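You operate a simulated robot arm through the tools that you are given. There is no shell and no other tool.

You are at the controls of a simulated robot arm. One attempt, no reset.

## Task
Rub clean the insert that the job card names and put it in the yellow tray with its tag.
Fine: blue pad, back on the bench; insert and tag of that size in the yellow tray; leave the others. What is to be rubbed or washed off counts as gone when no trace of it is left.

The check looks at the end state, three seconds after you hand in, the way a careful person would. Anything else that was tipped, shoved, dropped, spilled or broken makes it a failure.

## Robot
A 7-joint arm with a three-finger gripper, fixed in place. Base frame: the origin is at the foot of the arm, x ahead of it, y to its left, z up; the work surface is at about z = 864. Lengths are in mm, angles in degrees, forces in N, time in s.
Its first joint turns from -166.0 to 166.0 degrees. Payload 2.69 kg.
Tool frame: the origin (TCP) lies between the finger pads and is the grasp point; the fingertips stand 30 mm ahead of it; z points along the fingers, y is the line along which they close. Largest opening 128 mm; the body of the gripper starts 117 mm behind the TCP.
Orientation is that of the tool frame in the base frame, as a unit quaternion [x, y, z, w]. With the fingers straight down and closing along the base's y, the tool's x points along the base's -x, its y along +y and its z along -z.

## Interface
- The arm moves only by the tool nudge_tool. Its argument "motion" is a list that holds one entry, the list of rows, each a list of 7 numbers: the finger opening in m, from 0 to 0.128, then the shift along the tool's x, y, z in units of 40 mm (1.0 is 40 mm), then the turn, a rotation vector about the tool's x, y, z in units of 4 degrees (1.0 is 4 degrees). In form: [[[jaw, dx, dy, dz, ax, ay, az], ...]]. A call has 1 to 20 rows; each row shifts and turns the commanded pose from where the row before left it, along the tool's axes as they then stand. A call with a number of a shift or a turn outside -1 to 1 is refused whole. Each row takes 0.2 s and may step no farther than 50 mm and 8.6 degrees from the row before; otherwise, or with a gripper value out of range, the whole call is refused. A pose out of reach is approached as far as the arm can. The call stops where the force on the tool passes 40 N (or 10 N more than at its start, if that is more) or the arm is blocked; 0.2 s more then pass. Each finger halts on what it meets, pressing with about 29 N; the grip force reading is that of the motor and also rises with nothing between the fingers. The clock runs only during rows and for 0.2 s after the last one: add rows that do not move to give the fingers time. It gives the time, the measured TCP pose, the force on the tool (base axes), the opening and the grip force at its end, in the units of the frame above (readings bear some noise), with the torque about the TCP (base axes, N m) and any sound that the robot's microphone picked up.
- Cameras (640 x 400 px; columns grow to the right, rows downward): "scene" is fixed at [399.2, -651.4, 1639.3]; the picture's right is [0.89, -0.46, 0.00], its down [-0.32, -0.62, -0.72] and it looks along [0.33, 0.64, -0.70] (base axes); focal length 335 px, centre (320, 200). "wrist" rides on the gripper at [58, 54, -131] in the tool frame; the picture's right is [-0.68, 0.74, 0.00], its down [-0.62, -0.57, -0.55] and it looks along [-0.40, -0.37, 0.84] (tool axes); focal length 234 px, centre (320, 200). There is no depth. A picture from a camera that has moved, and an enlarged one, comes with that camera's place and axes in the base frame and with its lens.
- grab_frame(camera): a new picture of that camera. The clock stands still meanwhile.
- lift_body(by): slides the trunk up (or, below 0, down) by that many mm; the arm rides with it, the base frame stays. It gives what a move gives, with no picture.
- zoom(camera, box): a new picture of the part [left, top, right, bottom] of that camera's present view, enlarged. The clock stands still meanwhile.
- sign_off(): hands the job in; it is judged then, once.

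Nothing tells you positions but the pictures and the camera data. Unless the task says otherwise, let go and move clear before handing in.

The tools are called after "Call:" as a command line: name --argument value ..., lists and objects as JSON in quotes. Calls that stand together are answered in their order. nudge_tool: Moves the arm, as the interface text tells. Its arguments: {"type":"object","properties":{"motion":{"type":"array","items":{"type":"array","items":{"type":"array","items":{"type":"number"}}}}},"required":["motion"]} The other tools are called the same way: lift_body (by) slides the trunk up or down; grab_frame (camera) takes a picture; zoom (camera, box) takes an enlarged picture of a part of a camera's view; sign_off () hands the job in.

At the start:

```text
clock: 0.0
tool_pos: [532.9, 450.6, 1151.3]
tool_rot: [0.0, 1.0, 0.0, 0.0]
wrist_force: [-0.1, 0.1, -0.3]
torque: [-0.01, -0.03, 0.01]
finger_gap: 128.0
grip_force: 0.1
trunk travel left (down, up): [-150.0, 200.0]
```

scene: 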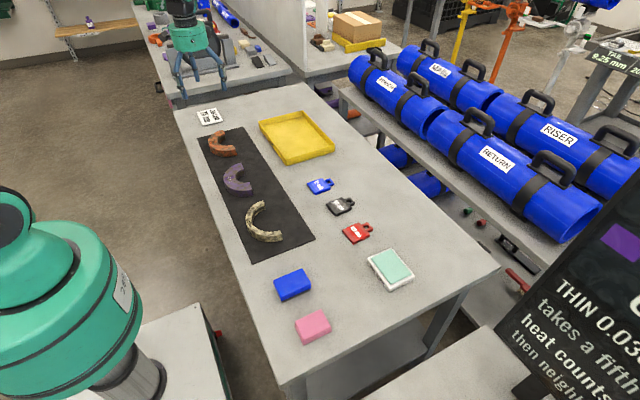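
wrist: 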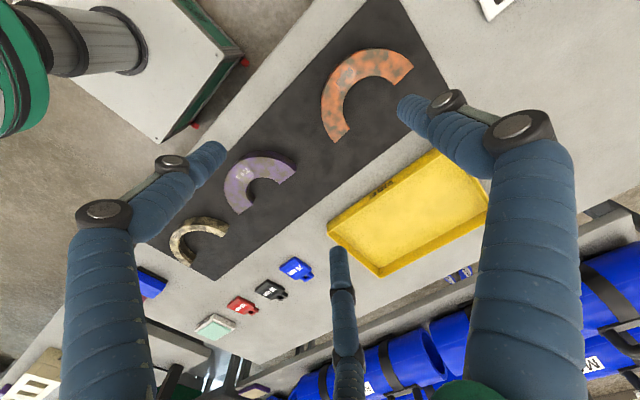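

I see a bench with three half-ring inserts on a dark mat, a yellow tray, three tags, a blue pad, a pink pad, a white/green item, and cards. I'll zoom in on the details first.

Call:
zoom --camera "scene" --box '[180, 90, 340, 190]'

Call:
zoom --camera "scene" --box '[290, 160, 430, 300]'

Call:
zoom --camera "scene" --box '[480, 160, 640, 400]'

Call:
zoom --camera "scene" --box '[190, 95, 240, 135]'

Call:
zoom --camera "scene" --box '[560, 20, 640, 120]'

Call:
zoom --camera "scene" --box '[190, 170, 350, 350]'

```text
4.00 times, centred on (260, 140) of scene
camera zoom: at [399.2, -651.4, 1639.3], right [0.89, -0.46, 0.0], down [-0.32, -0.62, -0.72], along [0.33, 0.64, -0.7], focal length 1341 px, centre (560, 440)
```

zoom: 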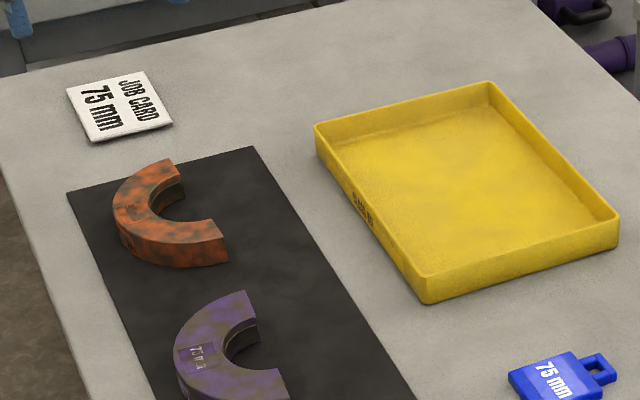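

```text
2.86 times, centred on (360, 230) of scene
camera zoom: at [399.2, -651.4, 1639.3], right [0.89, -0.46, 0.0], down [-0.32, -0.62, -0.72], along [0.33, 0.64, -0.7], focal length 958 px, centre (206, 114)
```

zoom: 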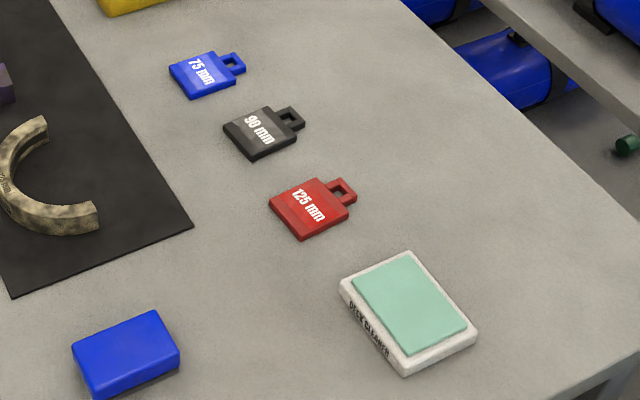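

```text
1.67 times, centred on (560, 280) of scene
camera zoom: at [399.2, -651.4, 1639.3], right [0.89, -0.46, 0.0], down [-0.32, -0.62, -0.72], along [0.33, 0.64, -0.7], focal length 559 px, centre (-80, 67)
```

zoom: 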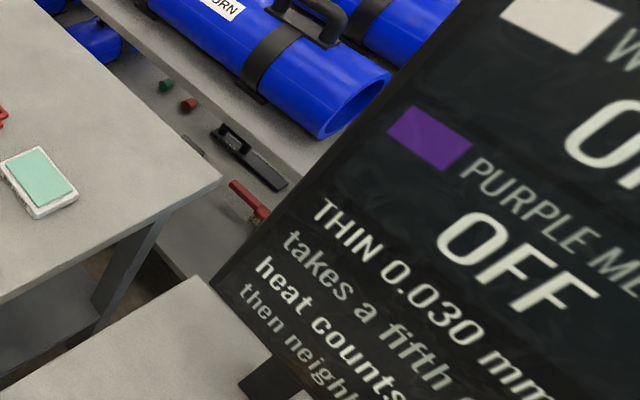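

```text
10.00 times, centred on (215, 115) of scene
camera zoom: at [399.2, -651.4, 1639.3], right [0.89, -0.46, 0.0], down [-0.32, -0.62, -0.72], along [0.33, 0.64, -0.7], focal length 3353 px, centre (1370, 1050)
```

zoom: 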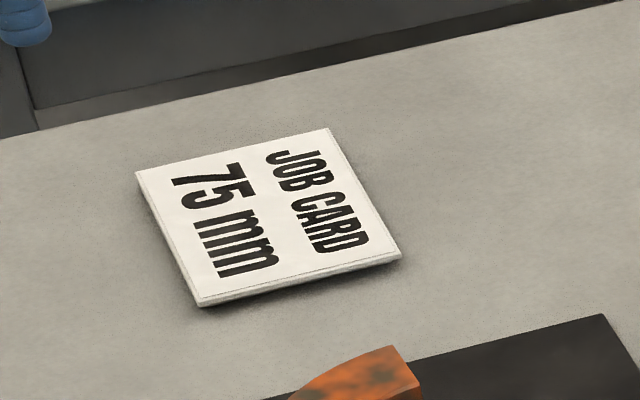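

```text
4.00 times, centred on (600, 70) of scene
camera zoom: at [399.2, -651.4, 1639.3], right [0.89, -0.46, 0.0], down [-0.32, -0.62, -0.72], along [0.33, 0.64, -0.7], focal length 1341 px, centre (-800, 720)
```

zoom: 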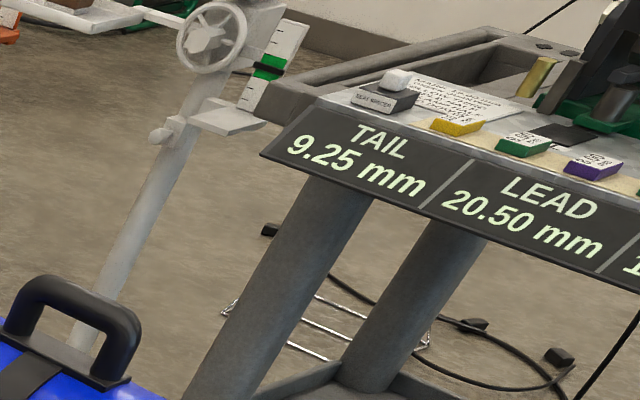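

```text
2.22 times, centred on (270, 260) of scene
camera zoom: at [399.2, -651.4, 1639.3], right [0.89, -0.46, 0.0], down [-0.32, -0.62, -0.72], along [0.33, 0.64, -0.7], focal length 745 px, centre (431, 67)
```

zoom: 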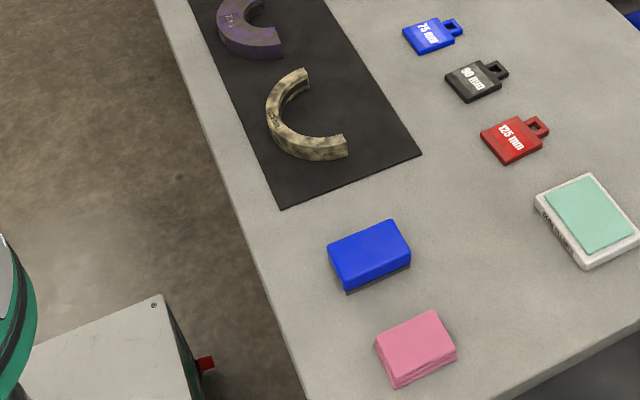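

The job card says 75 mm. I need to read each insert's marking.

Call:
zoom --camera "scene" --box '[205, 125, 245, 160]'

Call:
zoom --camera "scene" --box '[215, 158, 260, 198]'

Call:
zoom --camera "scene" --box '[240, 195, 290, 245]'

Call:
zoom --camera "scene" --box '[365, 240, 420, 295]'

Call:
zoom --camera "scene" --box '[270, 260, 335, 345]'

Call:
zoom --camera "scene" --box '[255, 105, 340, 165]'

Call:
zoom --camera "wrist" --box '[150, 40, 450, 280]'

Call:
zoom --camera "scene" --box '[300, 170, 375, 245]'

```text
11.43 times, centred on (225, 142) of scene
camera zoom: at [399.2, -651.4, 1639.3], right [0.89, -0.46, 0.0], down [-0.32, -0.62, -0.72], along [0.33, 0.64, -0.7], focal length 3832 px, centre (1406, 857)
```

zoom: 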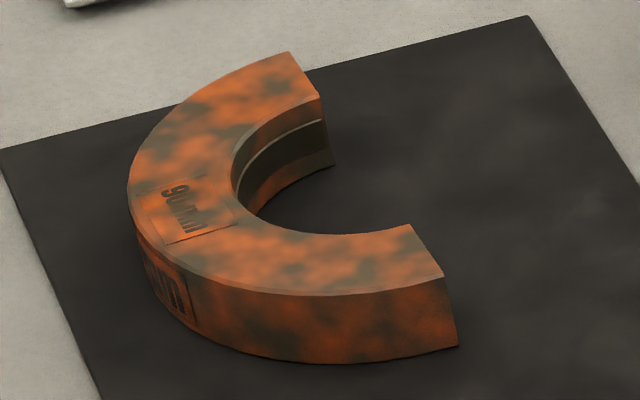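

```text
10.00 times, centred on (238, 178) of scene
camera zoom: at [399.2, -651.4, 1639.3], right [0.89, -0.46, 0.0], down [-0.32, -0.62, -0.72], along [0.33, 0.64, -0.7], focal length 3353 px, centre (1145, 420)
```

zoom: 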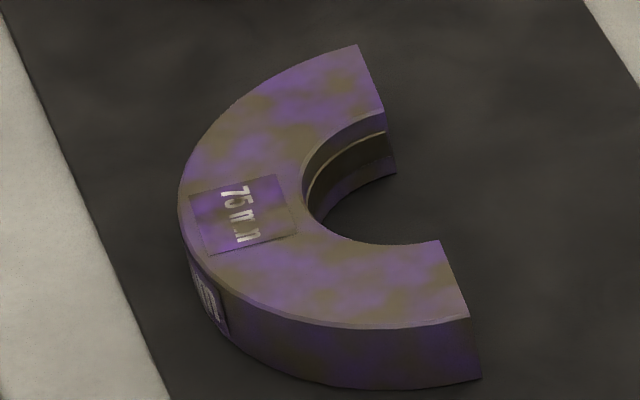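

```text
8.00 times, centred on (265, 220) of scene
camera zoom: at [399.2, -651.4, 1639.3], right [0.89, -0.46, 0.0], down [-0.32, -0.62, -0.72], along [0.33, 0.64, -0.7], focal length 2682 px, centre (760, 40)
```

zoom: 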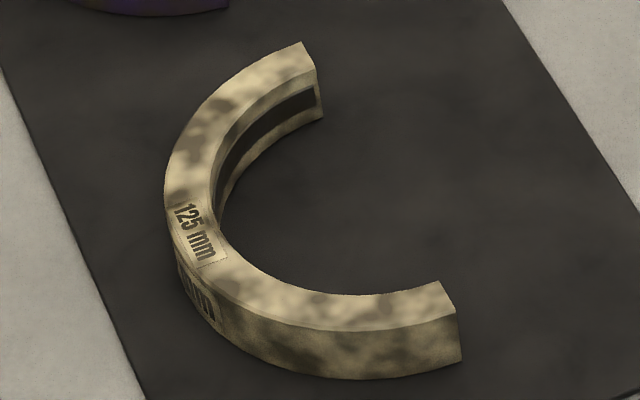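

```text
7.27 times, centred on (392, 268) of scene
camera zoom: at [399.2, -651.4, 1639.3], right [0.89, -0.46, 0.0], down [-0.32, -0.62, -0.72], along [0.33, 0.64, -0.7], focal length 2438 px, centre (-207, -291)
```

zoom: 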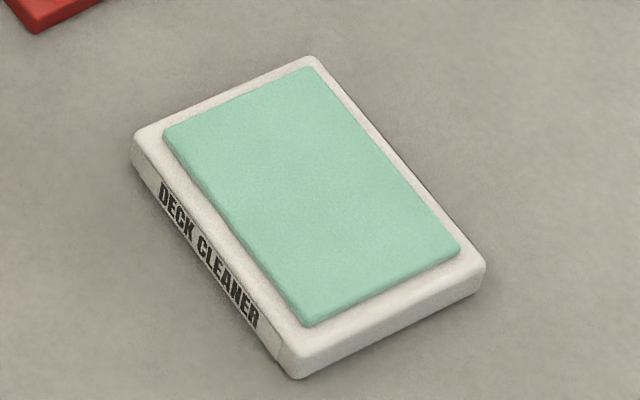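

```text
4.71 times, centred on (302, 302) of scene
camera zoom: at [399.2, -651.4, 1639.3], right [0.89, -0.46, 0.0], down [-0.32, -0.62, -0.72], along [0.33, 0.64, -0.7], focal length 1578 px, centre (402, -282)
```

zoom: 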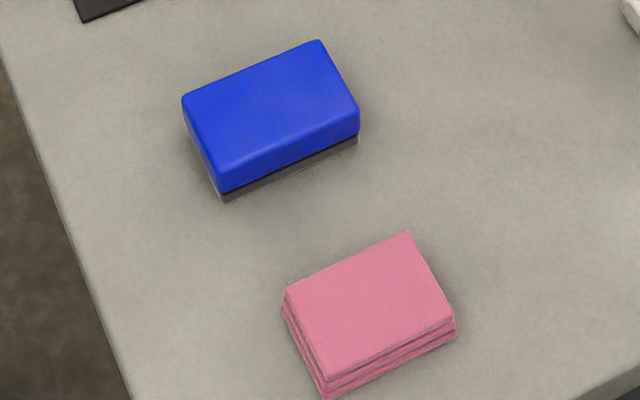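

```text
6.67 times, centred on (298, 135) of scene
camera zoom: at [399.2, -651.4, 1639.3], right [0.89, -0.46, 0.0], down [-0.32, -0.62, -0.72], along [0.33, 0.64, -0.7], focal length 2235 px, centre (470, 633)
```

zoom: 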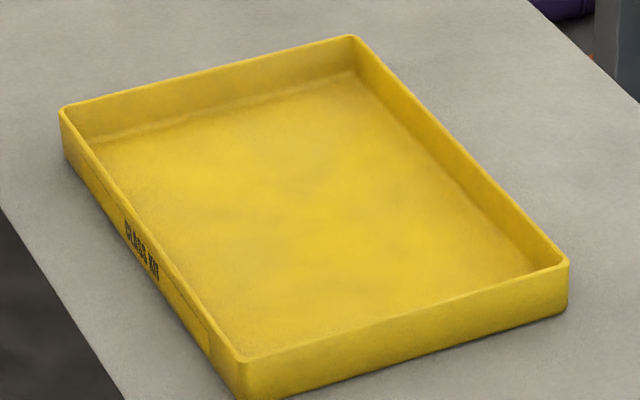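

```text
1.67 times, centred on (300, 160) of wrist
camera zoom: at [476.0, 504.1, 1282.1], right [0.68, 0.74, 0.0], down [0.62, -0.57, 0.55], along [0.4, -0.37, -0.84], focal length 390 px, centre (353, 267)
```

zoom: 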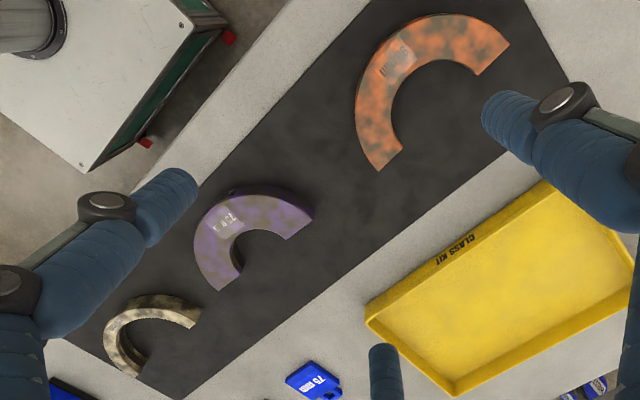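

```text
5.33 times, centred on (338, 208) of scene
camera zoom: at [399.2, -651.4, 1639.3], right [0.89, -0.46, 0.0], down [-0.32, -0.62, -0.72], along [0.33, 0.64, -0.7], focal length 1788 px, centre (227, 160)
```

zoom: 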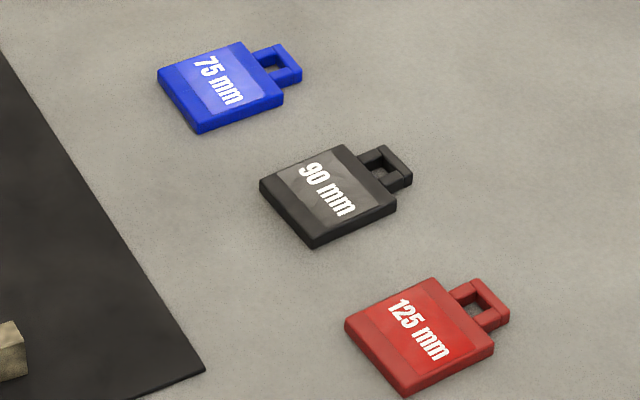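

The purple insert is marked 75 mm, the blue tag is 75 mm. I'll look closer at the blue pad, tag and tray to measure them.

Call:
zoom --camera "scene" --box '[268, 262, 318, 307]'

Call:
zoom --camera "scene" --box '[300, 168, 340, 203]'

Call:
zoom --camera "wrist" --box '[200, 130, 320, 230]'

Call:
zoom --camera "scene" --box '[0, 0, 320, 200]'

```text
8.89 times, centred on (293, 284) of scene
camera zoom: at [399.2, -651.4, 1639.3], right [0.89, -0.46, 0.0], down [-0.32, -0.62, -0.72], along [0.33, 0.64, -0.7], focal length 2980 px, centre (560, -551)
```

zoom: 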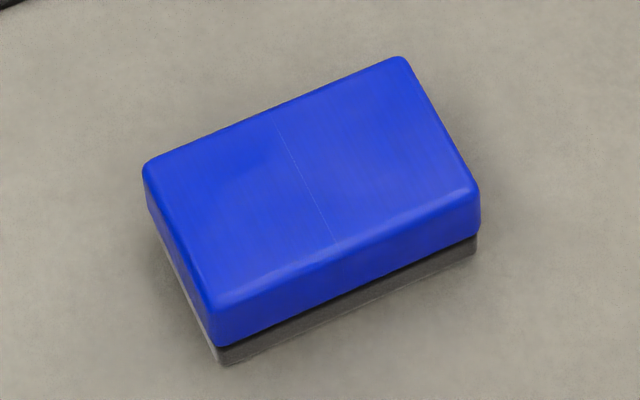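

```text
11.43 times, centred on (320, 186) of scene
camera zoom: at [399.2, -651.4, 1639.3], right [0.89, -0.46, 0.0], down [-0.32, -0.62, -0.72], along [0.33, 0.64, -0.7], focal length 3832 px, centre (320, 366)
```

zoom: 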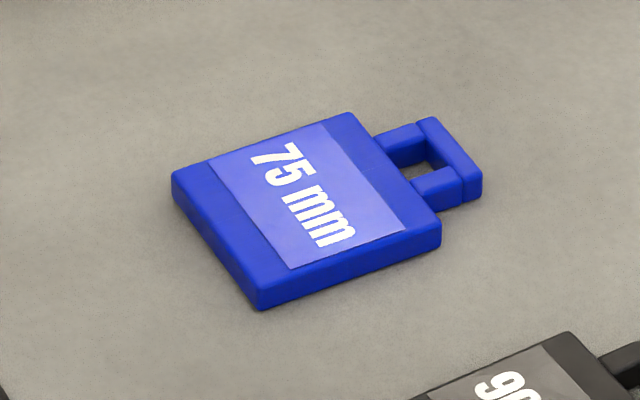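

```text
4.00 times, centred on (260, 180) of wrist
camera zoom: at [476.0, 504.1, 1282.1], right [0.68, 0.74, 0.0], down [0.62, -0.57, 0.55], along [0.4, -0.37, -0.84], focal length 937 px, centre (560, 280)
```

zoom: 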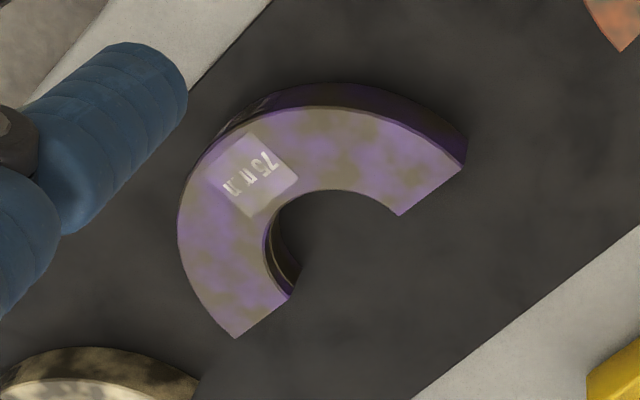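

```text
2.00 times, centred on (160, 100) of scene
camera zoom: at [399.2, -651.4, 1639.3], right [0.89, -0.46, 0.0], down [-0.32, -0.62, -0.72], along [0.33, 0.64, -0.7], focal length 671 px, centre (640, 400)
```

zoom: 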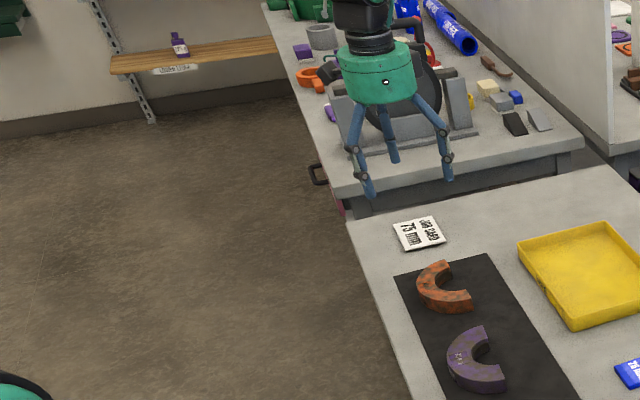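

The blue pad appears at about x 508–588, y −232 to −180 with its top near z 896. The drawn gripper looks odd (three fingers), so I'll close it partway in free air to see how it really moves.

Call:
nudge_tool --motion '[[[0.05, 0, 0, 0, 0, 0, 0], [0.05, 0, 0, 0, 0, 0, 0], [0.05, 0, 0, 0, 0, 0, 0]]]'

Call:
grab_frame --camera "wrist"

Call:
zoom --camera "scene" --box '[150, 0, 250, 110]'

```text
clock: 0.8
tool_pos: [533.7, 450.5, 1151.8]
tool_rot: [0.001, 1.0, 0.0, 0.0]
wrist_force: [0.1, 0.6, -0.7]
torque: [0.0, 0.0, 0.02]
finger_gap: 50.2
grip_force: 0.1
trunk travel left (down, up): [-150.0, 200.0]
```

```text
taken
camera wrist: at [476.0, 504.1, 1282.2], right [0.68, 0.74, 0.0], down [0.62, -0.57, 0.55], along [0.4, -0.37, -0.84], focal length 234 px, centre (320, 200)
```

wrist: 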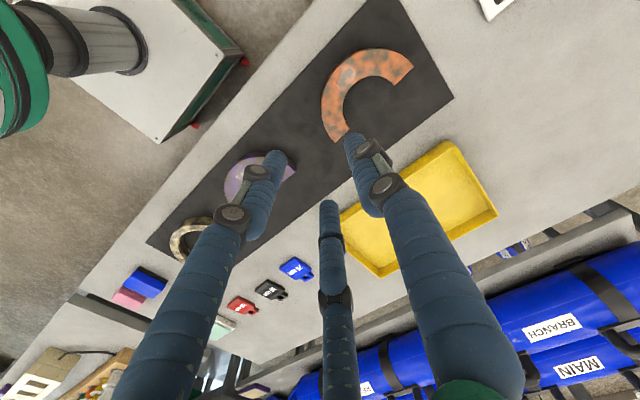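

```text
3.64 times, centred on (200, 55) of scene
camera zoom: at [399.2, -651.4, 1639.3], right [0.89, -0.46, 0.0], down [-0.32, -0.62, -0.72], along [0.33, 0.64, -0.7], focal length 1219 px, centre (756, 727)
```

zoom: 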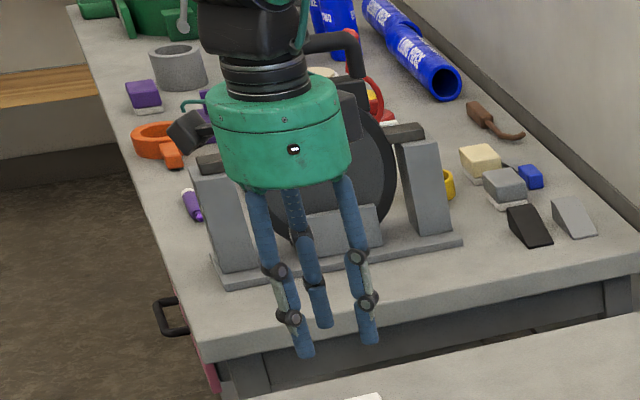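

The drawn gripper is three-fingered, but its readings behave as described. I'll keep it fully open for approaches and move above the blue pad at about (548, −206).

Call:
nudge_tool --motion '[[[0.128, -0.02, -0.965, 0, 0, 0, 0], [0.128, -0.02, -0.965, 0, 0, 0, 0], [0.128, -0.02, -0.965, 0, 0, 0, 0], [0.128, -0.02, -0.965, 0, 0, 0, 0], [0.128, -0.02, -0.965, 0, 0, 0, 0], [0.128, -0.02, -0.965, 0, 0, 0, 0], [0.128, -0.02, -0.965, 0, 0, 0, 0], [0.128, -0.02, -0.965, 0, 0, 0, 0], [0.128, -0.02, -0.965, 0, 0, 0, 0], [0.128, -0.02, -0.965, 0, 0, 0, 0], [0.128, -0.02, -0.965, 0, 0, 0, 0], [0.128, -0.02, -0.965, 0, 0, 0, 0], [0.128, -0.02, -0.965, 0, 0, 0, 0], [0.128, -0.02, -0.965, 0, 0, 0, 0], [0.128, -0.02, -0.965, 0, 0, 0, 0], [0.128, -0.02, -0.965, 0, 0, 0, 0], [0.128, -0.02, -0.965, 0, 0, 0, 0], [0.128, 0, 0, 0, 0, 0, 0], [0.128, 0, 0, 0, 0, 0, 0]]]'

Call:
grab_frame --camera "wrist"

Call:
grab_frame --camera "scene"

```text
clock: 4.8
tool_pos: [545.3, -206.6, 1147.0]
tool_rot: [0.0, 1.0, 0.0, 0.0]
wrist_force: [-0.3, 0.1, -0.5]
torque: [-0.01, 0.03, -0.02]
finger_gap: 128.1
grip_force: 0.0
trunk travel left (down, up): [-150.0, 200.0]
```

```text
taken
camera wrist: at [489.4, -153.6, 1278.8], right [0.68, 0.74, 0.0], down [0.62, -0.57, 0.55], along [0.4, -0.37, -0.84], focal length 234 px, centre (320, 200)
```

wrist: 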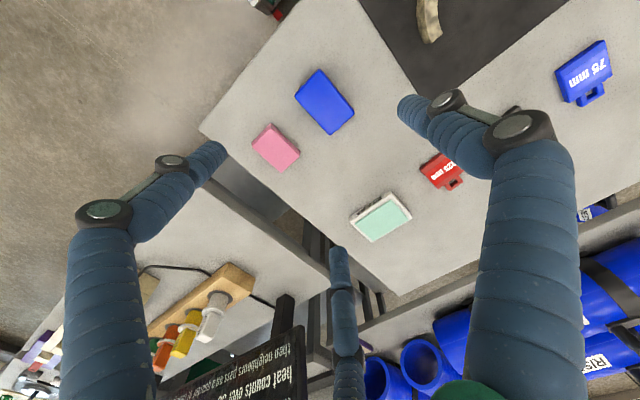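

```text
taken
```

scene: 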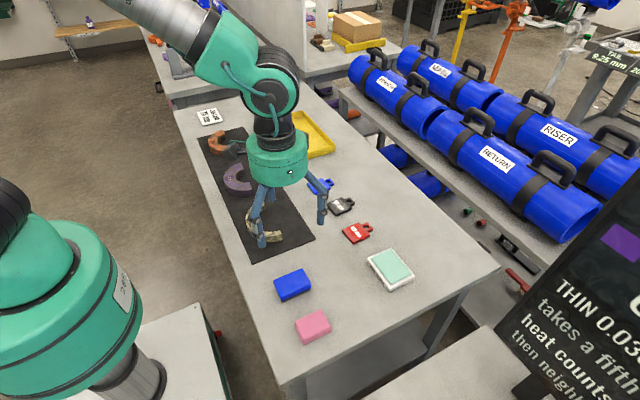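

The pad is in the wrist view. I'll zoom to check its position relative to the tool.

Call:
zoom --camera "wrist" --box '[240, 50, 400, 190]'

```text
2.86 times, centred on (320, 120) of wrist
camera zoom: at [489.4, -153.6, 1278.8], right [0.68, 0.74, 0.0], down [0.62, -0.57, 0.55], along [0.4, -0.37, -0.84], focal length 669 px, centre (320, 429)
```

zoom: 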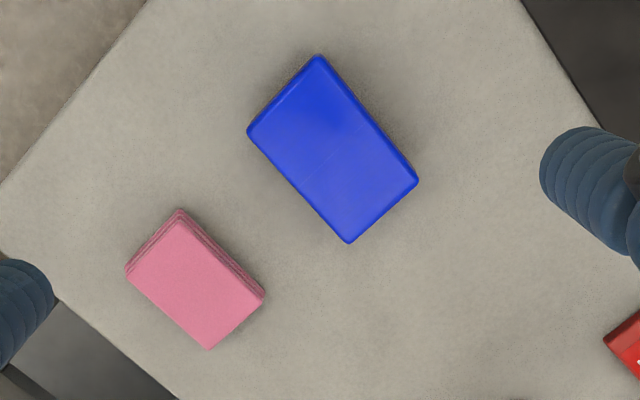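

The wrist view puts the pad centre at about (548.5, −197), a little off the scene-based estimate. I'll shift, go down partway, and re-check.

Call:
nudge_tool --motion '[[[0.128, -0.05, 0.23, 0.7, 0, 0, 0], [0.128, 0, 0, 0.7, 0, 0, 0], [0.128, 0, 0, 0.7, 0, 0, 0], [0.128, 0, 0, 0.7, 0, 0, 0], [0.128, 0, 0, 0.7, 0, 0, 0], [0.128, 0, 0, 0, 0, 0, 0], [0.128, 0, 0, 0, 0, 0, 0]]]'

Call:
grab_frame --camera "wrist"

Call:
zoom --camera "scene" --box '[220, 180, 380, 320]'

```text
clock: 6.4
tool_pos: [548.3, -195.2, 1009.5]
tool_rot: [0.001, 1.0, 0.0, 0.0]
wrist_force: [-0.3, -0.2, -0.3]
torque: [-0.01, -0.01, -0.02]
finger_gap: 128.1
grip_force: 0.1
trunk travel left (down, up): [-150.0, 200.0]
```

```text
taken
camera wrist: at [490.4, -141.3, 1140.8], right [0.68, 0.74, 0.0], down [0.62, -0.57, 0.55], along [0.4, -0.37, -0.84], focal length 234 px, centre (320, 200)
```

wrist: 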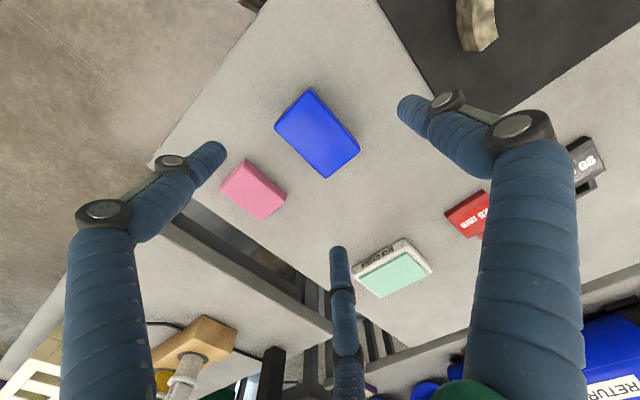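

```text
2.86 times, centred on (300, 250) of scene
camera zoom: at [399.2, -651.4, 1639.3], right [0.89, -0.46, 0.0], down [-0.32, -0.62, -0.72], along [0.33, 0.64, -0.7], focal length 958 px, centre (377, 57)
```

zoom: 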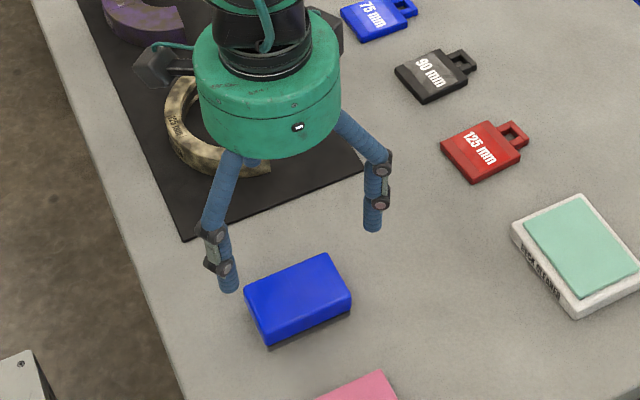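

I'll re-measure from this closer view.

Call:
zoom --camera "wrist" --box '[210, 70, 370, 230]'

```text
2.50 times, centred on (290, 150) of wrist
camera zoom: at [490.4, -141.3, 1140.8], right [0.68, 0.74, 0.0], down [0.62, -0.57, 0.55], along [0.4, -0.37, -0.84], focal length 585 px, centre (395, 325)
```

zoom: 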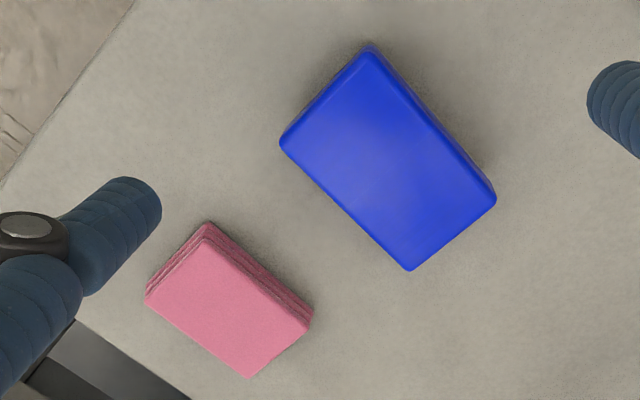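

Pad centre confirmed at about (549, −197). I'll lower so the fingertips sit about 12 mm above the bench and close on the long sides.

Call:
nudge_tool --motion '[[[0.128, -0.01, -0.045, 0.65, 0, 0, 0], [0.128, 0, 0, 0.65, 0, 0, 0], [0.128, 0, 0, 0.65, 0, 0, 0], [0.128, 0, 0, 0.62, 0, 0, 0], [0.128, 0, 0, 0, 0, 0, 0], [0.128, 0, 0, 0, 0, 0, 0]]]'

Call:
zoom --camera "scene" --box '[230, 220, 370, 340]'

Call:
grab_frame --camera "wrist"

```text
clock: 7.8
tool_pos: [549.0, -200.3, 907.7]
tool_rot: [0.001, 1.0, -0.001, 0.0]
wrist_force: [-0.7, -0.3, -0.2]
torque: [-0.02, 0.01, 0.0]
finger_gap: 128.3
grip_force: 0.1
trunk travel left (down, up): [-150.0, 200.0]
```

```text
3.33 times, centred on (300, 280) of scene
camera zoom: at [399.2, -651.4, 1639.3], right [0.89, -0.46, 0.0], down [-0.32, -0.62, -0.72], along [0.33, 0.64, -0.7], focal length 1118 px, centre (387, -67)
```

zoom: 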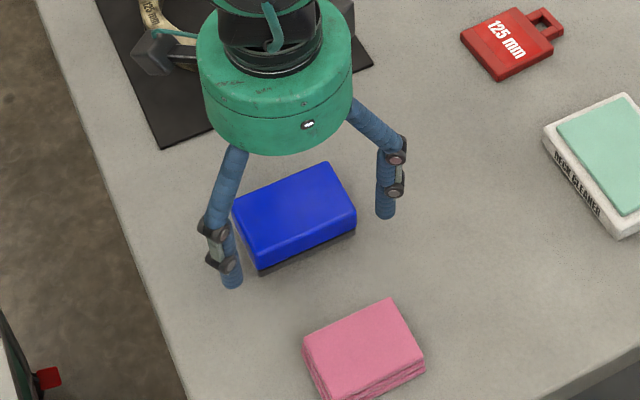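

```text
taken
camera wrist: at [491.4, -145.3, 1040.1], right [0.68, 0.74, 0.0], down [0.62, -0.57, 0.55], along [0.4, -0.37, -0.84], focal length 234 px, centre (320, 200)
```

wrist: 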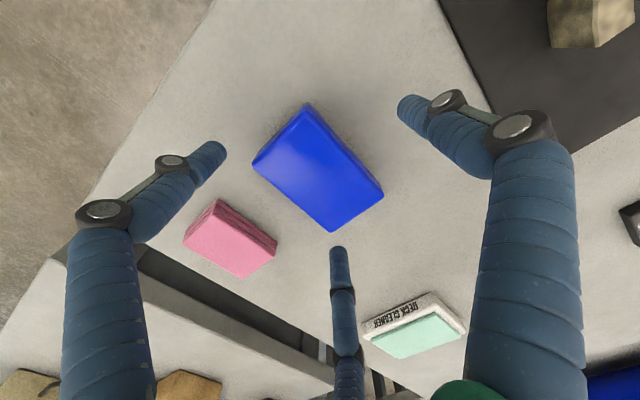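

The tool drifted about 4 mm off in y relative to the pad, so I'll correct that and close the fingers.

Call:
nudge_tool --motion '[[[0.128, 0, 0.1, 0.04, 0, 0, 0], [0.1, 0, 0, 0, 0, 0, 0], [0.08, 0, 0, 0, 0, 0, 0], [0.065, 0, 0, 0, 0, 0, 0], [0.065, 0, 0, 0, 0, 0, 0]]]'

Call:
grab_frame --camera "wrist"

Call:
zoom --camera "scene" --box '[230, 220, 370, 340]'

```text
clock: 9.0
tool_pos: [549.7, -195.7, 907.0]
tool_rot: [0.0, 1.0, 0.0, 0.001]
wrist_force: [-0.4, -1.6, 5.6]
torque: [-0.12, 0.02, 0.02]
finger_gap: 98.8
grip_force: 25.7
trunk travel left (down, up): [-150.0, 200.0]
```

```text
taken
camera wrist: at [491.5, -141.4, 1038.8], right [0.68, 0.74, 0.0], down [0.62, -0.57, 0.55], along [0.4, -0.37, -0.84], focal length 234 px, centre (320, 200)
```

wrist: 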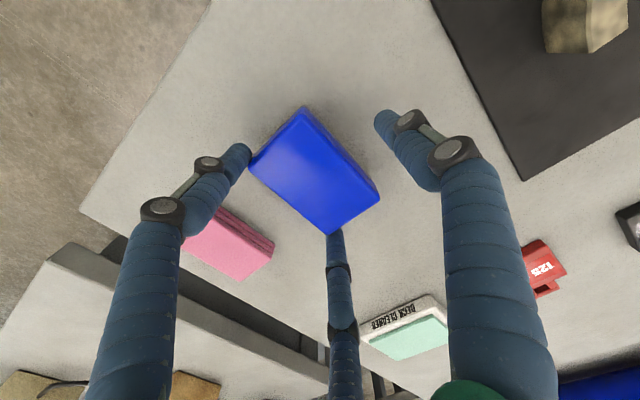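

```text
3.33 times, centred on (300, 280) of scene
camera zoom: at [399.2, -651.4, 1639.3], right [0.89, -0.46, 0.0], down [-0.32, -0.62, -0.72], along [0.33, 0.64, -0.7], focal length 1118 px, centre (387, -67)
```

zoom: 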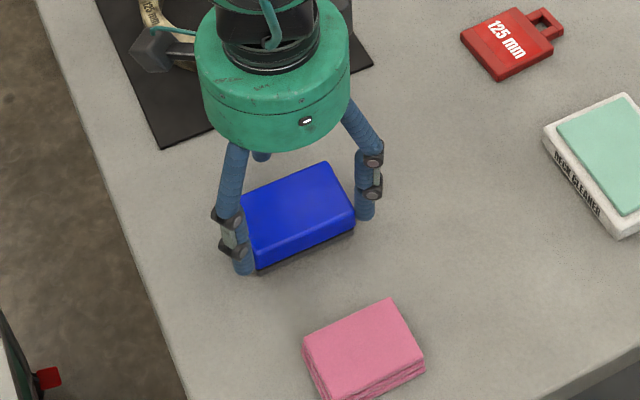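

The gap stopped at 98.8 mm, so the gripper really does close three fingers concentrically (one at tool +y, two at ±x/−y), and it caught the pad's two near corners. I'll open, shift about 17 mm toward −y so the two fingers go behind the −y face and the single one takes the +y face, then re-check.

Call:
nudge_tool --motion '[[[0.128, 0, 0, 0, 0, 0, 0], [0.128, 0, 0, 0, 0, 0, 0], [0.128, 0, -0.22, 0, 0, 0, 0], [0.128, 0, -0.2, 0, 0, 0, 0], [0.128, 0, 0, 0, 0, 0, 0]]]'

Call:
grab_frame --camera "wrist"

Call:
zoom --camera "scene" --box '[230, 220, 370, 340]'

```text
clock: 10.2
tool_pos: [548.8, -212.8, 907.3]
tool_rot: [0.001, 1.0, 0.001, 0.0]
wrist_force: [-0.2, 0.0, 0.0]
torque: [0.02, 0.03, 0.03]
finger_gap: 127.9
grip_force: 0.1
trunk travel left (down, up): [-150.0, 200.0]
```

```text
taken
camera wrist: at [491.0, -158.9, 1038.8], right [0.68, 0.74, 0.0], down [0.62, -0.57, 0.55], along [0.4, -0.37, -0.84], focal length 234 px, centre (320, 200)
```

wrist: 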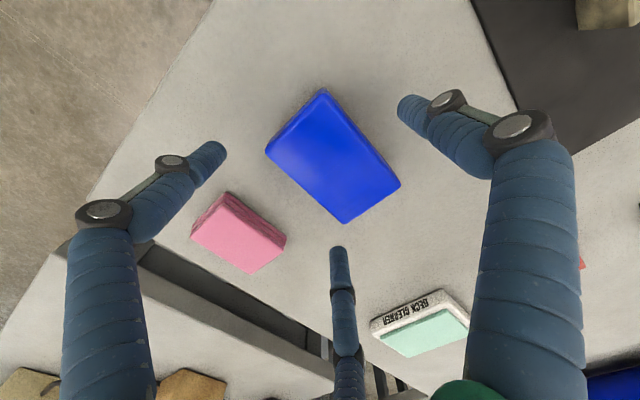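

```text
3.33 times, centred on (300, 280) of scene
camera zoom: at [399.2, -651.4, 1639.3], right [0.89, -0.46, 0.0], down [-0.32, -0.62, -0.72], along [0.33, 0.64, -0.7], focal length 1118 px, centre (387, -67)
```

zoom: 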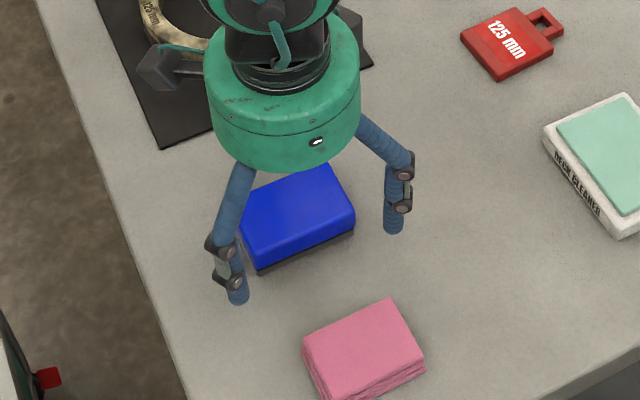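

Pad centre is now about 15 mm toward +y from the tool, as planned. Closing.

Call:
nudge_tool --motion '[[[0.11, 0, 0, 0, 0, 0, 0], [0.095, 0, 0, 0, 0, 0, 0], [0.085, 0, 0, 0, 0, 0, 0], [0.075, 0, 0, 0, 0, 0, 0], [0.065, 0, 0, 0, 0, 0, 0], [0.06, 0, 0, 0, 0, 0, 0]]]'

Call:
grab_frame --camera "wrist"

Call:
zoom --camera "scene" --box '[250, 230, 350, 320]'

```text
clock: 11.6
tool_pos: [548.4, -213.2, 908.1]
tool_rot: [0.0, 1.0, 0.001, 0.0]
wrist_force: [-0.2, 1.7, 4.2]
torque: [0.14, 0.04, 0.02]
finger_gap: 76.7
grip_force: 29.3
trunk travel left (down, up): [-150.0, 200.0]
```

```text
taken
camera wrist: at [491.0, -158.6, 1039.0], right [0.68, 0.74, 0.0], down [0.62, -0.57, 0.55], along [0.4, -0.37, -0.84], focal length 234 px, centre (320, 200)
```

wrist: 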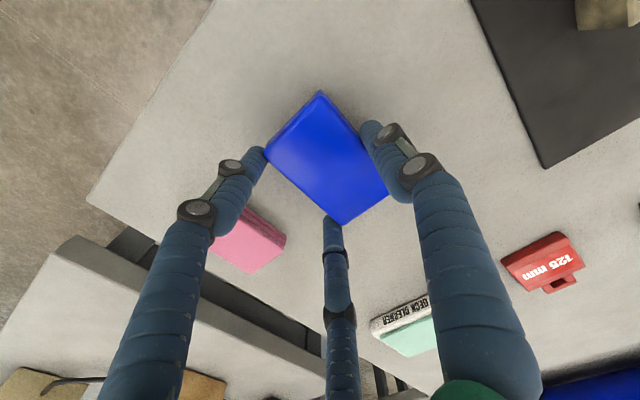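

```text
4.44 times, centred on (300, 275) of scene
camera zoom: at [399.2, -651.4, 1639.3], right [0.89, -0.46, 0.0], down [-0.32, -0.62, -0.72], along [0.33, 0.64, -0.7], focal length 1490 px, centre (409, -133)
```

zoom: 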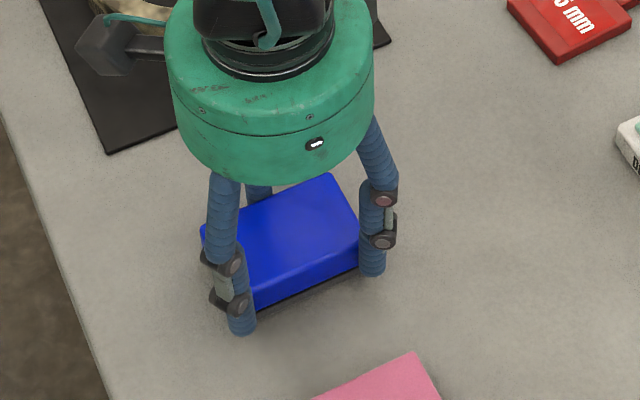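

The pad looks held on three sides (gap 76.7 mm, 29 N). I'll lift a little and check it stays level in the grip.

Call:
nudge_tool --motion '[[[0.06, 0, 0, -0.3, 0, 0, 0], [0.06, 0, 0, -0.6, 0, 0, 0], [0.06, 0, 0, -0.8, 0, 0, 0], [0.06, 0, 0, -0.8, 0, 0, 0], [0.06, 0, 0, 0, 0, 0, 0]]]'

Call:
grab_frame --camera "wrist"

Call:
zoom --camera "scene" --box '[240, 190, 350, 300]'

```text
clock: 12.8
tool_pos: [549.7, -211.5, 1007.6]
tool_rot: [0.0, 1.0, 0.0, 0.0]
wrist_force: [0.1, 1.3, 0.3]
torque: [-0.01, -0.03, 0.03]
finger_gap: 76.5
grip_force: 28.8
trunk travel left (down, up): [-150.0, 200.0]
```

```text
taken
camera wrist: at [491.1, -156.6, 1138.4], right [0.68, 0.74, 0.0], down [0.62, -0.57, 0.55], along [0.4, -0.37, -0.84], focal length 234 px, centre (320, 200)
```

wrist: 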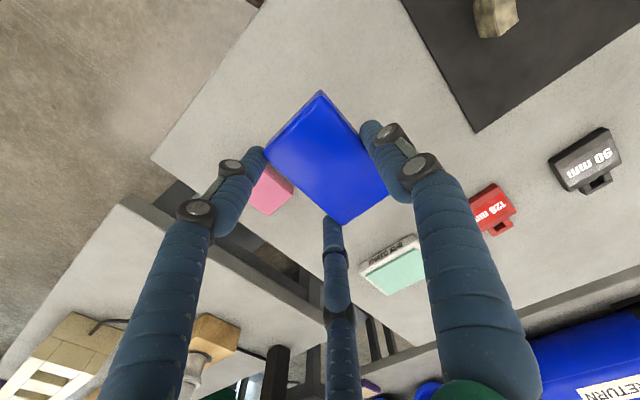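

```text
3.64 times, centred on (295, 245) of scene
camera zoom: at [399.2, -651.4, 1639.3], right [0.89, -0.46, 0.0], down [-0.32, -0.62, -0.72], along [0.33, 0.64, -0.7], focal length 1219 px, centre (411, 36)
```

zoom: 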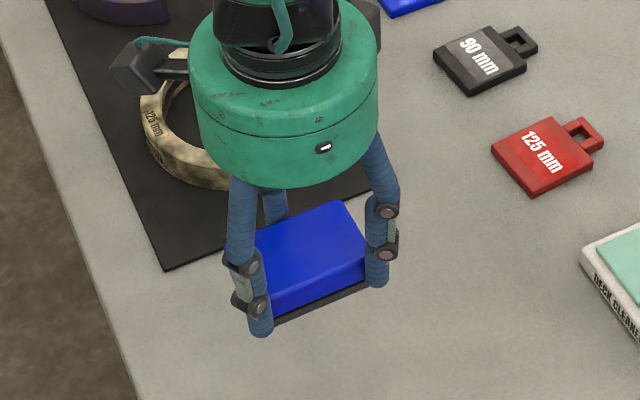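

The pad is secure. Next I'll carry it over to the purple insert, whose ring centre I now place at about (580, 264), and check alignment from above.

Call:
nudge_tool --motion '[[[0.06, 0.017, 0.4, 0, 0, 0, 0], [0.06, 0.017, 0.8, 0, 0, 0, 0], [0.06, 0.017, 0.95, 0, 0, 0, 0], [0.06, 0.017, 0.95, 0, 0, 0, 0], [0.06, 0.017, 0.95, 0, 0, 0, 0], [0.06, 0.017, 0.95, 0, 0, 0, 0], [0.06, 0.017, 0.95, 0, 0, 0, 0], [0.06, 0.017, 0.95, 0, 0, 0, 0], [0.06, 0.017, 0.95, 0, 0, 0, 0], [0.06, 0.017, 0.95, 0, 0, 0, 0], [0.06, 0.017, 0.95, 0, 0, 0, 0], [0.06, 0.017, 0.95, 0, 0, 0, 0], [0.06, 0.017, 0.86, 0, 0, 0, 0], [0.06, 0, 0, 0, 0, 0, 0], [0.06, 0, 0, 0, 0, 0, 0]]]'

Call:
grab_frame --camera "wrist"

Call:
zoom --camera "scene" --box '[180, 90, 320, 210]'

```text
clock: 16.0
tool_pos: [536.8, 250.6, 1003.8]
tool_rot: [0.0, 1.0, 0.001, 0.0]
wrist_force: [0.1, -0.3, -0.9]
torque: [0.01, 0.02, 0.0]
finger_gap: 76.4
grip_force: 28.8
trunk travel left (down, up): [-150.0, 200.0]
```

```text
taken
camera wrist: at [480.5, 304.9, 1135.5], right [0.68, 0.74, 0.0], down [0.62, -0.57, 0.55], along [0.4, -0.37, -0.84], focal length 234 px, centre (320, 200)
```

wrist: 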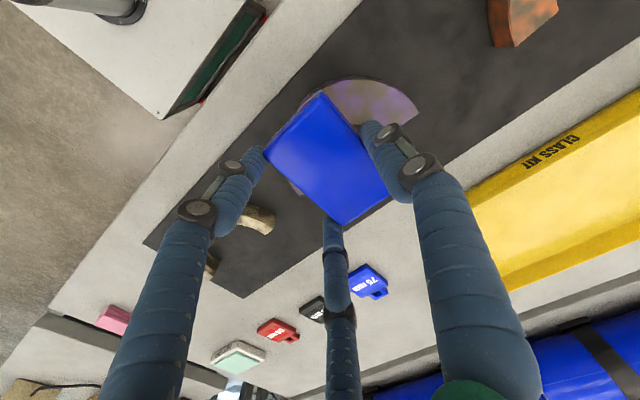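

```text
3.33 times, centred on (250, 150) of scene
camera zoom: at [399.2, -651.4, 1639.3], right [0.89, -0.46, 0.0], down [-0.32, -0.62, -0.72], along [0.33, 0.64, -0.7], focal length 1118 px, centre (553, 367)
```

zoom: 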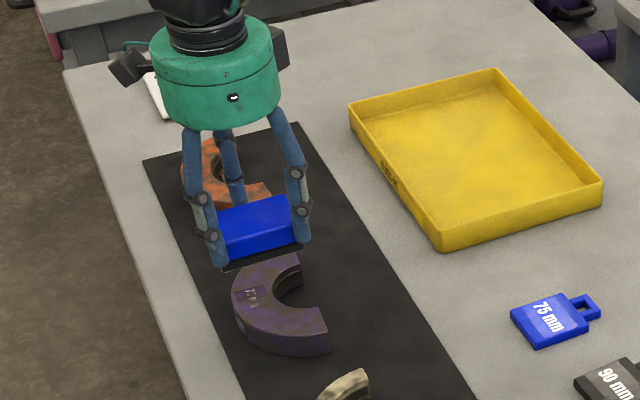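

Alignment agrees with my estimate. I'll lower slowly toward the insert's top, watching for contact.

Call:
nudge_tool --motion '[[[0.06, -0.1, 0, 0.4, 0, 0, 0], [0.06, 0, 0, 0.5, 0, 0, 0], [0.06, 0, 0, 0.4, 0, 0, 0], [0.06, 0, 0, 0.15, 0, 0, 0], [0.06, 0, 0, 0.05, 0, 0, 0], [0.06, 0, 0, 0, 0, 0, 0]]]'

Call:
zoom --camera "scene" --box '[190, 120, 290, 210]'

```text
clock: 17.4
tool_pos: [542.9, 250.7, 947.5]
tool_rot: [0.0, 1.0, 0.0, 0.0]
wrist_force: [-0.2, -0.2, 0.0]
torque: [-0.02, 0.02, 0.02]
finger_gap: 76.3
grip_force: 28.8
trunk travel left (down, up): [-150.0, 200.0]
```

```text
4.44 times, centred on (240, 165) of scene
camera zoom: at [399.2, -651.4, 1639.3], right [0.89, -0.46, 0.0], down [-0.32, -0.62, -0.72], along [0.33, 0.64, -0.7], focal length 1490 px, centre (676, 356)
```

zoom: 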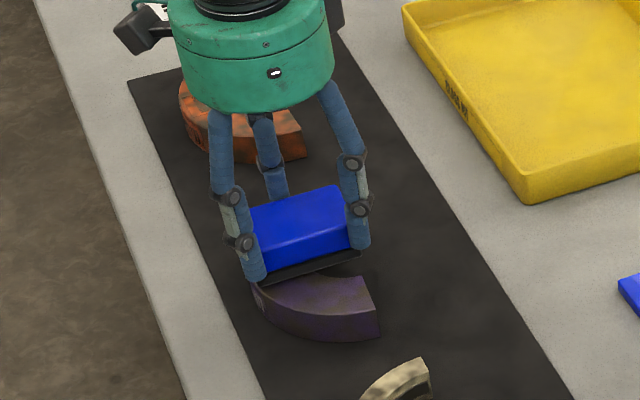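

Call:
nudge_tool --motion '[[[0.06, 0, 0, 0.08, 0, 0, 0], [0.06, 0, 0, 0.08, 0, 0, 0], [0.06, 0, 0, 0.05, 0, 0, 0], [0.06, 0, 0, 0, 0, 0, 0]]]'

```text
clock: 18.5
tool_pos: [545.3, 251.7, 942.4]
tool_rot: [0.001, 1.0, 0.001, 0.001]
wrist_force: [0.2, 0.7, 11.1]
torque: [0.24, 0.06, 0.02]
finger_gap: 76.7
grip_force: 29.1
trunk travel left (down, up): [-150.0, 200.0]
stopped in row 4: the force on the tool passed its limit at 40 N (the readings are from after the stop); the commanded pose is now the measured one
```

Contact found at TCP z ≈ 942, with about 11 N pressing. Starting rubbing strokes gently along +y.

Call:
nudge_tool --motion '[[[0.06, 0, 0.15, 0, 0, 0, 0], [0.06, 0, 0.25, 0, 0, 0, 0], [0.06, 0, 0.25, 0, 0, 0, 0], [0.06, 0, 0.25, 0, 0, 0, 0], [0.06, 0, 0.25, 0, 0, 0, 0], [0.06, 0, 0.2, 0, 0, 0, 0], [0.06, 0, 0, 0, 0, 0, 0]]]'

Call:
zoom --camera "scene" --box '[190, 120, 290, 210]'

```text
clock: 19.5
tool_pos: [547.8, 283.9, 942.7]
tool_rot: [0.0, 1.0, 0.002, 0.003]
wrist_force: [-2.3, 3.8, 12.6]
torque: [0.29, 0.27, -0.01]
finger_gap: 76.8
grip_force: 29.0
trunk travel left (down, up): [-150.0, 200.0]
stopped in row 4: the force on the tool passed its limit at 42 N (the readings are from after the stop); the commanded pose is now the measured one
```

```text
4.44 times, centred on (240, 165) of scene
camera zoom: at [399.2, -651.4, 1639.3], right [0.89, -0.46, 0.0], down [-0.32, -0.62, -0.72], along [0.33, 0.64, -0.7], focal length 1490 px, centre (676, 356)
```

zoom: 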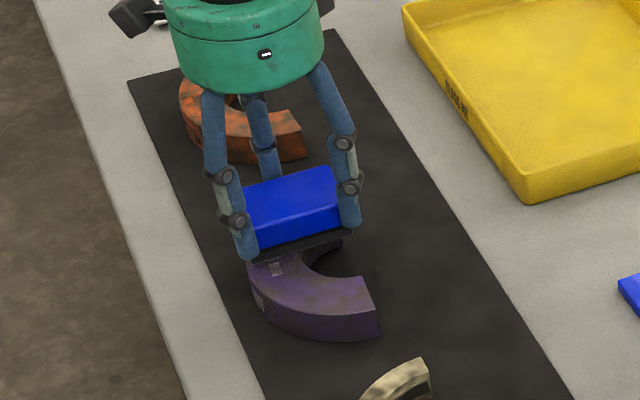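

Force builds during strokes, so I'll ease up slightly and continue in smaller steps.

Call:
nudge_tool --motion '[[[0.06, 0.05, 0.1, -0.04, 0, 0, 0], [0.06, 0, 0.2, 0, 0, 0, 0], [0.06, 0, 0.2, 0, 0, 0, 0], [0.06, 0, 0.2, 0, 0, 0, 0], [0.06, 0, 0.1, 0, 0, 0, 0], [0.06, 0, 0, 0, 0, 0, 0]]]'

Call:
zoom --camera "scene" --box '[200, 130, 270, 200]'

```text
clock: 20.9
tool_pos: [543.5, 316.7, 941.9]
tool_rot: [0.002, 1.0, 0.001, 0.002]
wrist_force: [-0.6, 0.6, -0.3]
torque: [0.0, 0.05, -0.02]
finger_gap: 76.7
grip_force: 29.3
trunk travel left (down, up): [-150.0, 200.0]
```

```text
5.71 times, centred on (235, 165) of scene
camera zoom: at [399.2, -651.4, 1639.3], right [0.89, -0.46, 0.0], down [-0.32, -0.62, -0.72], along [0.33, 0.64, -0.7], focal length 1916 px, centre (806, 400)
```

zoom: 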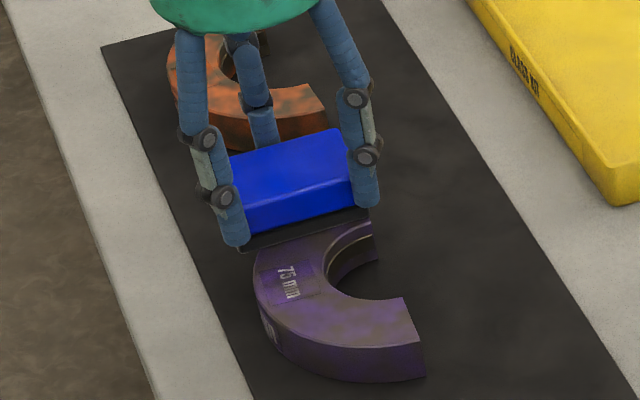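

Call:
zoom --camera "scene" --box '[225, 165, 260, 200]'

```text
11.43 times, centred on (242, 182) of scene
camera zoom: at [399.2, -651.4, 1639.3], right [0.89, -0.46, 0.0], down [-0.32, -0.62, -0.72], along [0.33, 0.64, -0.7], focal length 3832 px, centre (1206, 400)
```

zoom: 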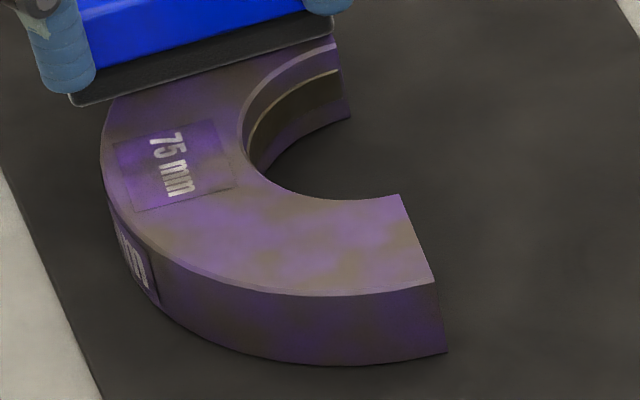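

The label already reads more clearly after rubbing. Contact was lost at this end, so I'll press down again lightly and check.

Call:
nudge_tool --motion '[[[0.06, 0, -0.1, 0.02, 0, 0, 0], [0.06, 0, 0, 0.02, 0, 0, 0], [0.06, 0, 0, 0, 0, 0, 0]]]'

```text
clock: 21.7
tool_pos: [543.5, 312.7, 941.0]
tool_rot: [0.001, 1.0, 0.001, 0.003]
wrist_force: [-0.2, 4.3, 10.4]
torque: [0.2, 0.0, 0.01]
finger_gap: 76.8
grip_force: 29.1
trunk travel left (down, up): [-150.0, 200.0]
```

About 10 N contact. Stroking back along −y.

Call:
nudge_tool --motion '[[[0.06, 0, -0.15, 0, 0, 0, 0], [0.06, 0, -0.25, 0, 0, 0, 0], [0.06, 0, -0.25, 0, 0, 0, 0], [0.06, 0, -0.25, 0, 0, 0, 0], [0.06, 0, -0.25, 0, 0, 0, 0], [0.06, 0, -0.25, 0, 0, 0, 0], [0.06, 0, -0.25, 0, 0, 0, 0]]]'

```text
clock: 23.3
tool_pos: [544.7, 247.0, 941.3]
tool_rot: [0.0, 1.0, 0.001, 0.003]
wrist_force: [-1.4, 6.8, 21.6]
torque: [0.31, 0.26, -0.08]
finger_gap: 76.7
grip_force: 29.0
trunk travel left (down, up): [-150.0, 200.0]
```

Call:
nudge_tool --motion '[[[0.06, 0, -0.25, -0.01, 0, 0, 0], [0.06, 0, -0.25, 0, 0, 0, 0], [0.06, 0, -0.25, 0, 0, 0, 0], [0.06, 0, -0.25, 0, 0, 0, 0], [0.06, 0, -0.25, 0, 0, 0, 0], [0.06, 0, -0.1, 0, 0, 0, 0]]]'

Call:
zoom --camera "scene" --box '[200, 130, 270, 200]'

```text
clock: 24.7
tool_pos: [544.6, 191.9, 939.8]
tool_rot: [0.001, 1.0, 0.001, 0.004]
wrist_force: [5.8, 11.0, 31.1]
torque: [0.94, -0.19, -0.18]
finger_gap: 76.8
grip_force: 29.5
trunk travel left (down, up): [-150.0, 200.0]
```

```text
5.71 times, centred on (235, 165) of scene
camera zoom: at [399.2, -651.4, 1639.3], right [0.89, -0.46, 0.0], down [-0.32, -0.62, -0.72], along [0.33, 0.64, -0.7], focal length 1916 px, centre (806, 400)
```

zoom: 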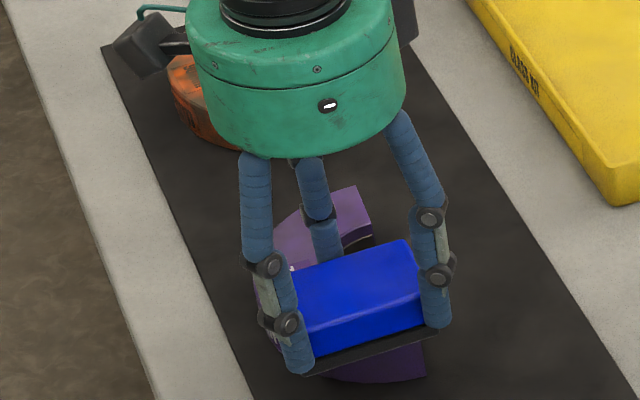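

The exposed end is now a uniform purple, so the brown film is the dirt and rubbing works. Continuing strokes with x offsets to cover the full width.

Call:
nudge_tool --motion '[[[0.06, 0.08, 0.1, -0.02, 0, 0, 0], [0.06, 0.08, 0.25, 0, 0, 0, 0], [0.06, 0, 0.25, 0, 0, 0, 0], [0.06, 0, 0.25, 0, 0, 0, 0], [0.06, 0, 0.25, 0, 0, 0, 0], [0.06, 0, 0.25, 0, 0, 0, 0], [0.06, 0, 0.25, 0, 0, 0, 0]]]'

```text
clock: 25.3
tool_pos: [539.6, 202.5, 942.3]
tool_rot: [0.001, 1.0, 0.0, 0.003]
wrist_force: [-4.9, 2.9, 14.4]
torque: [0.31, 0.25, 0.06]
finger_gap: 76.6
grip_force: 28.8
trunk travel left (down, up): [-150.0, 200.0]
stopped in row 2: the force on the tool passed its limit at 44 N (the readings are from after the stop); the commanded pose is now the measured one
```

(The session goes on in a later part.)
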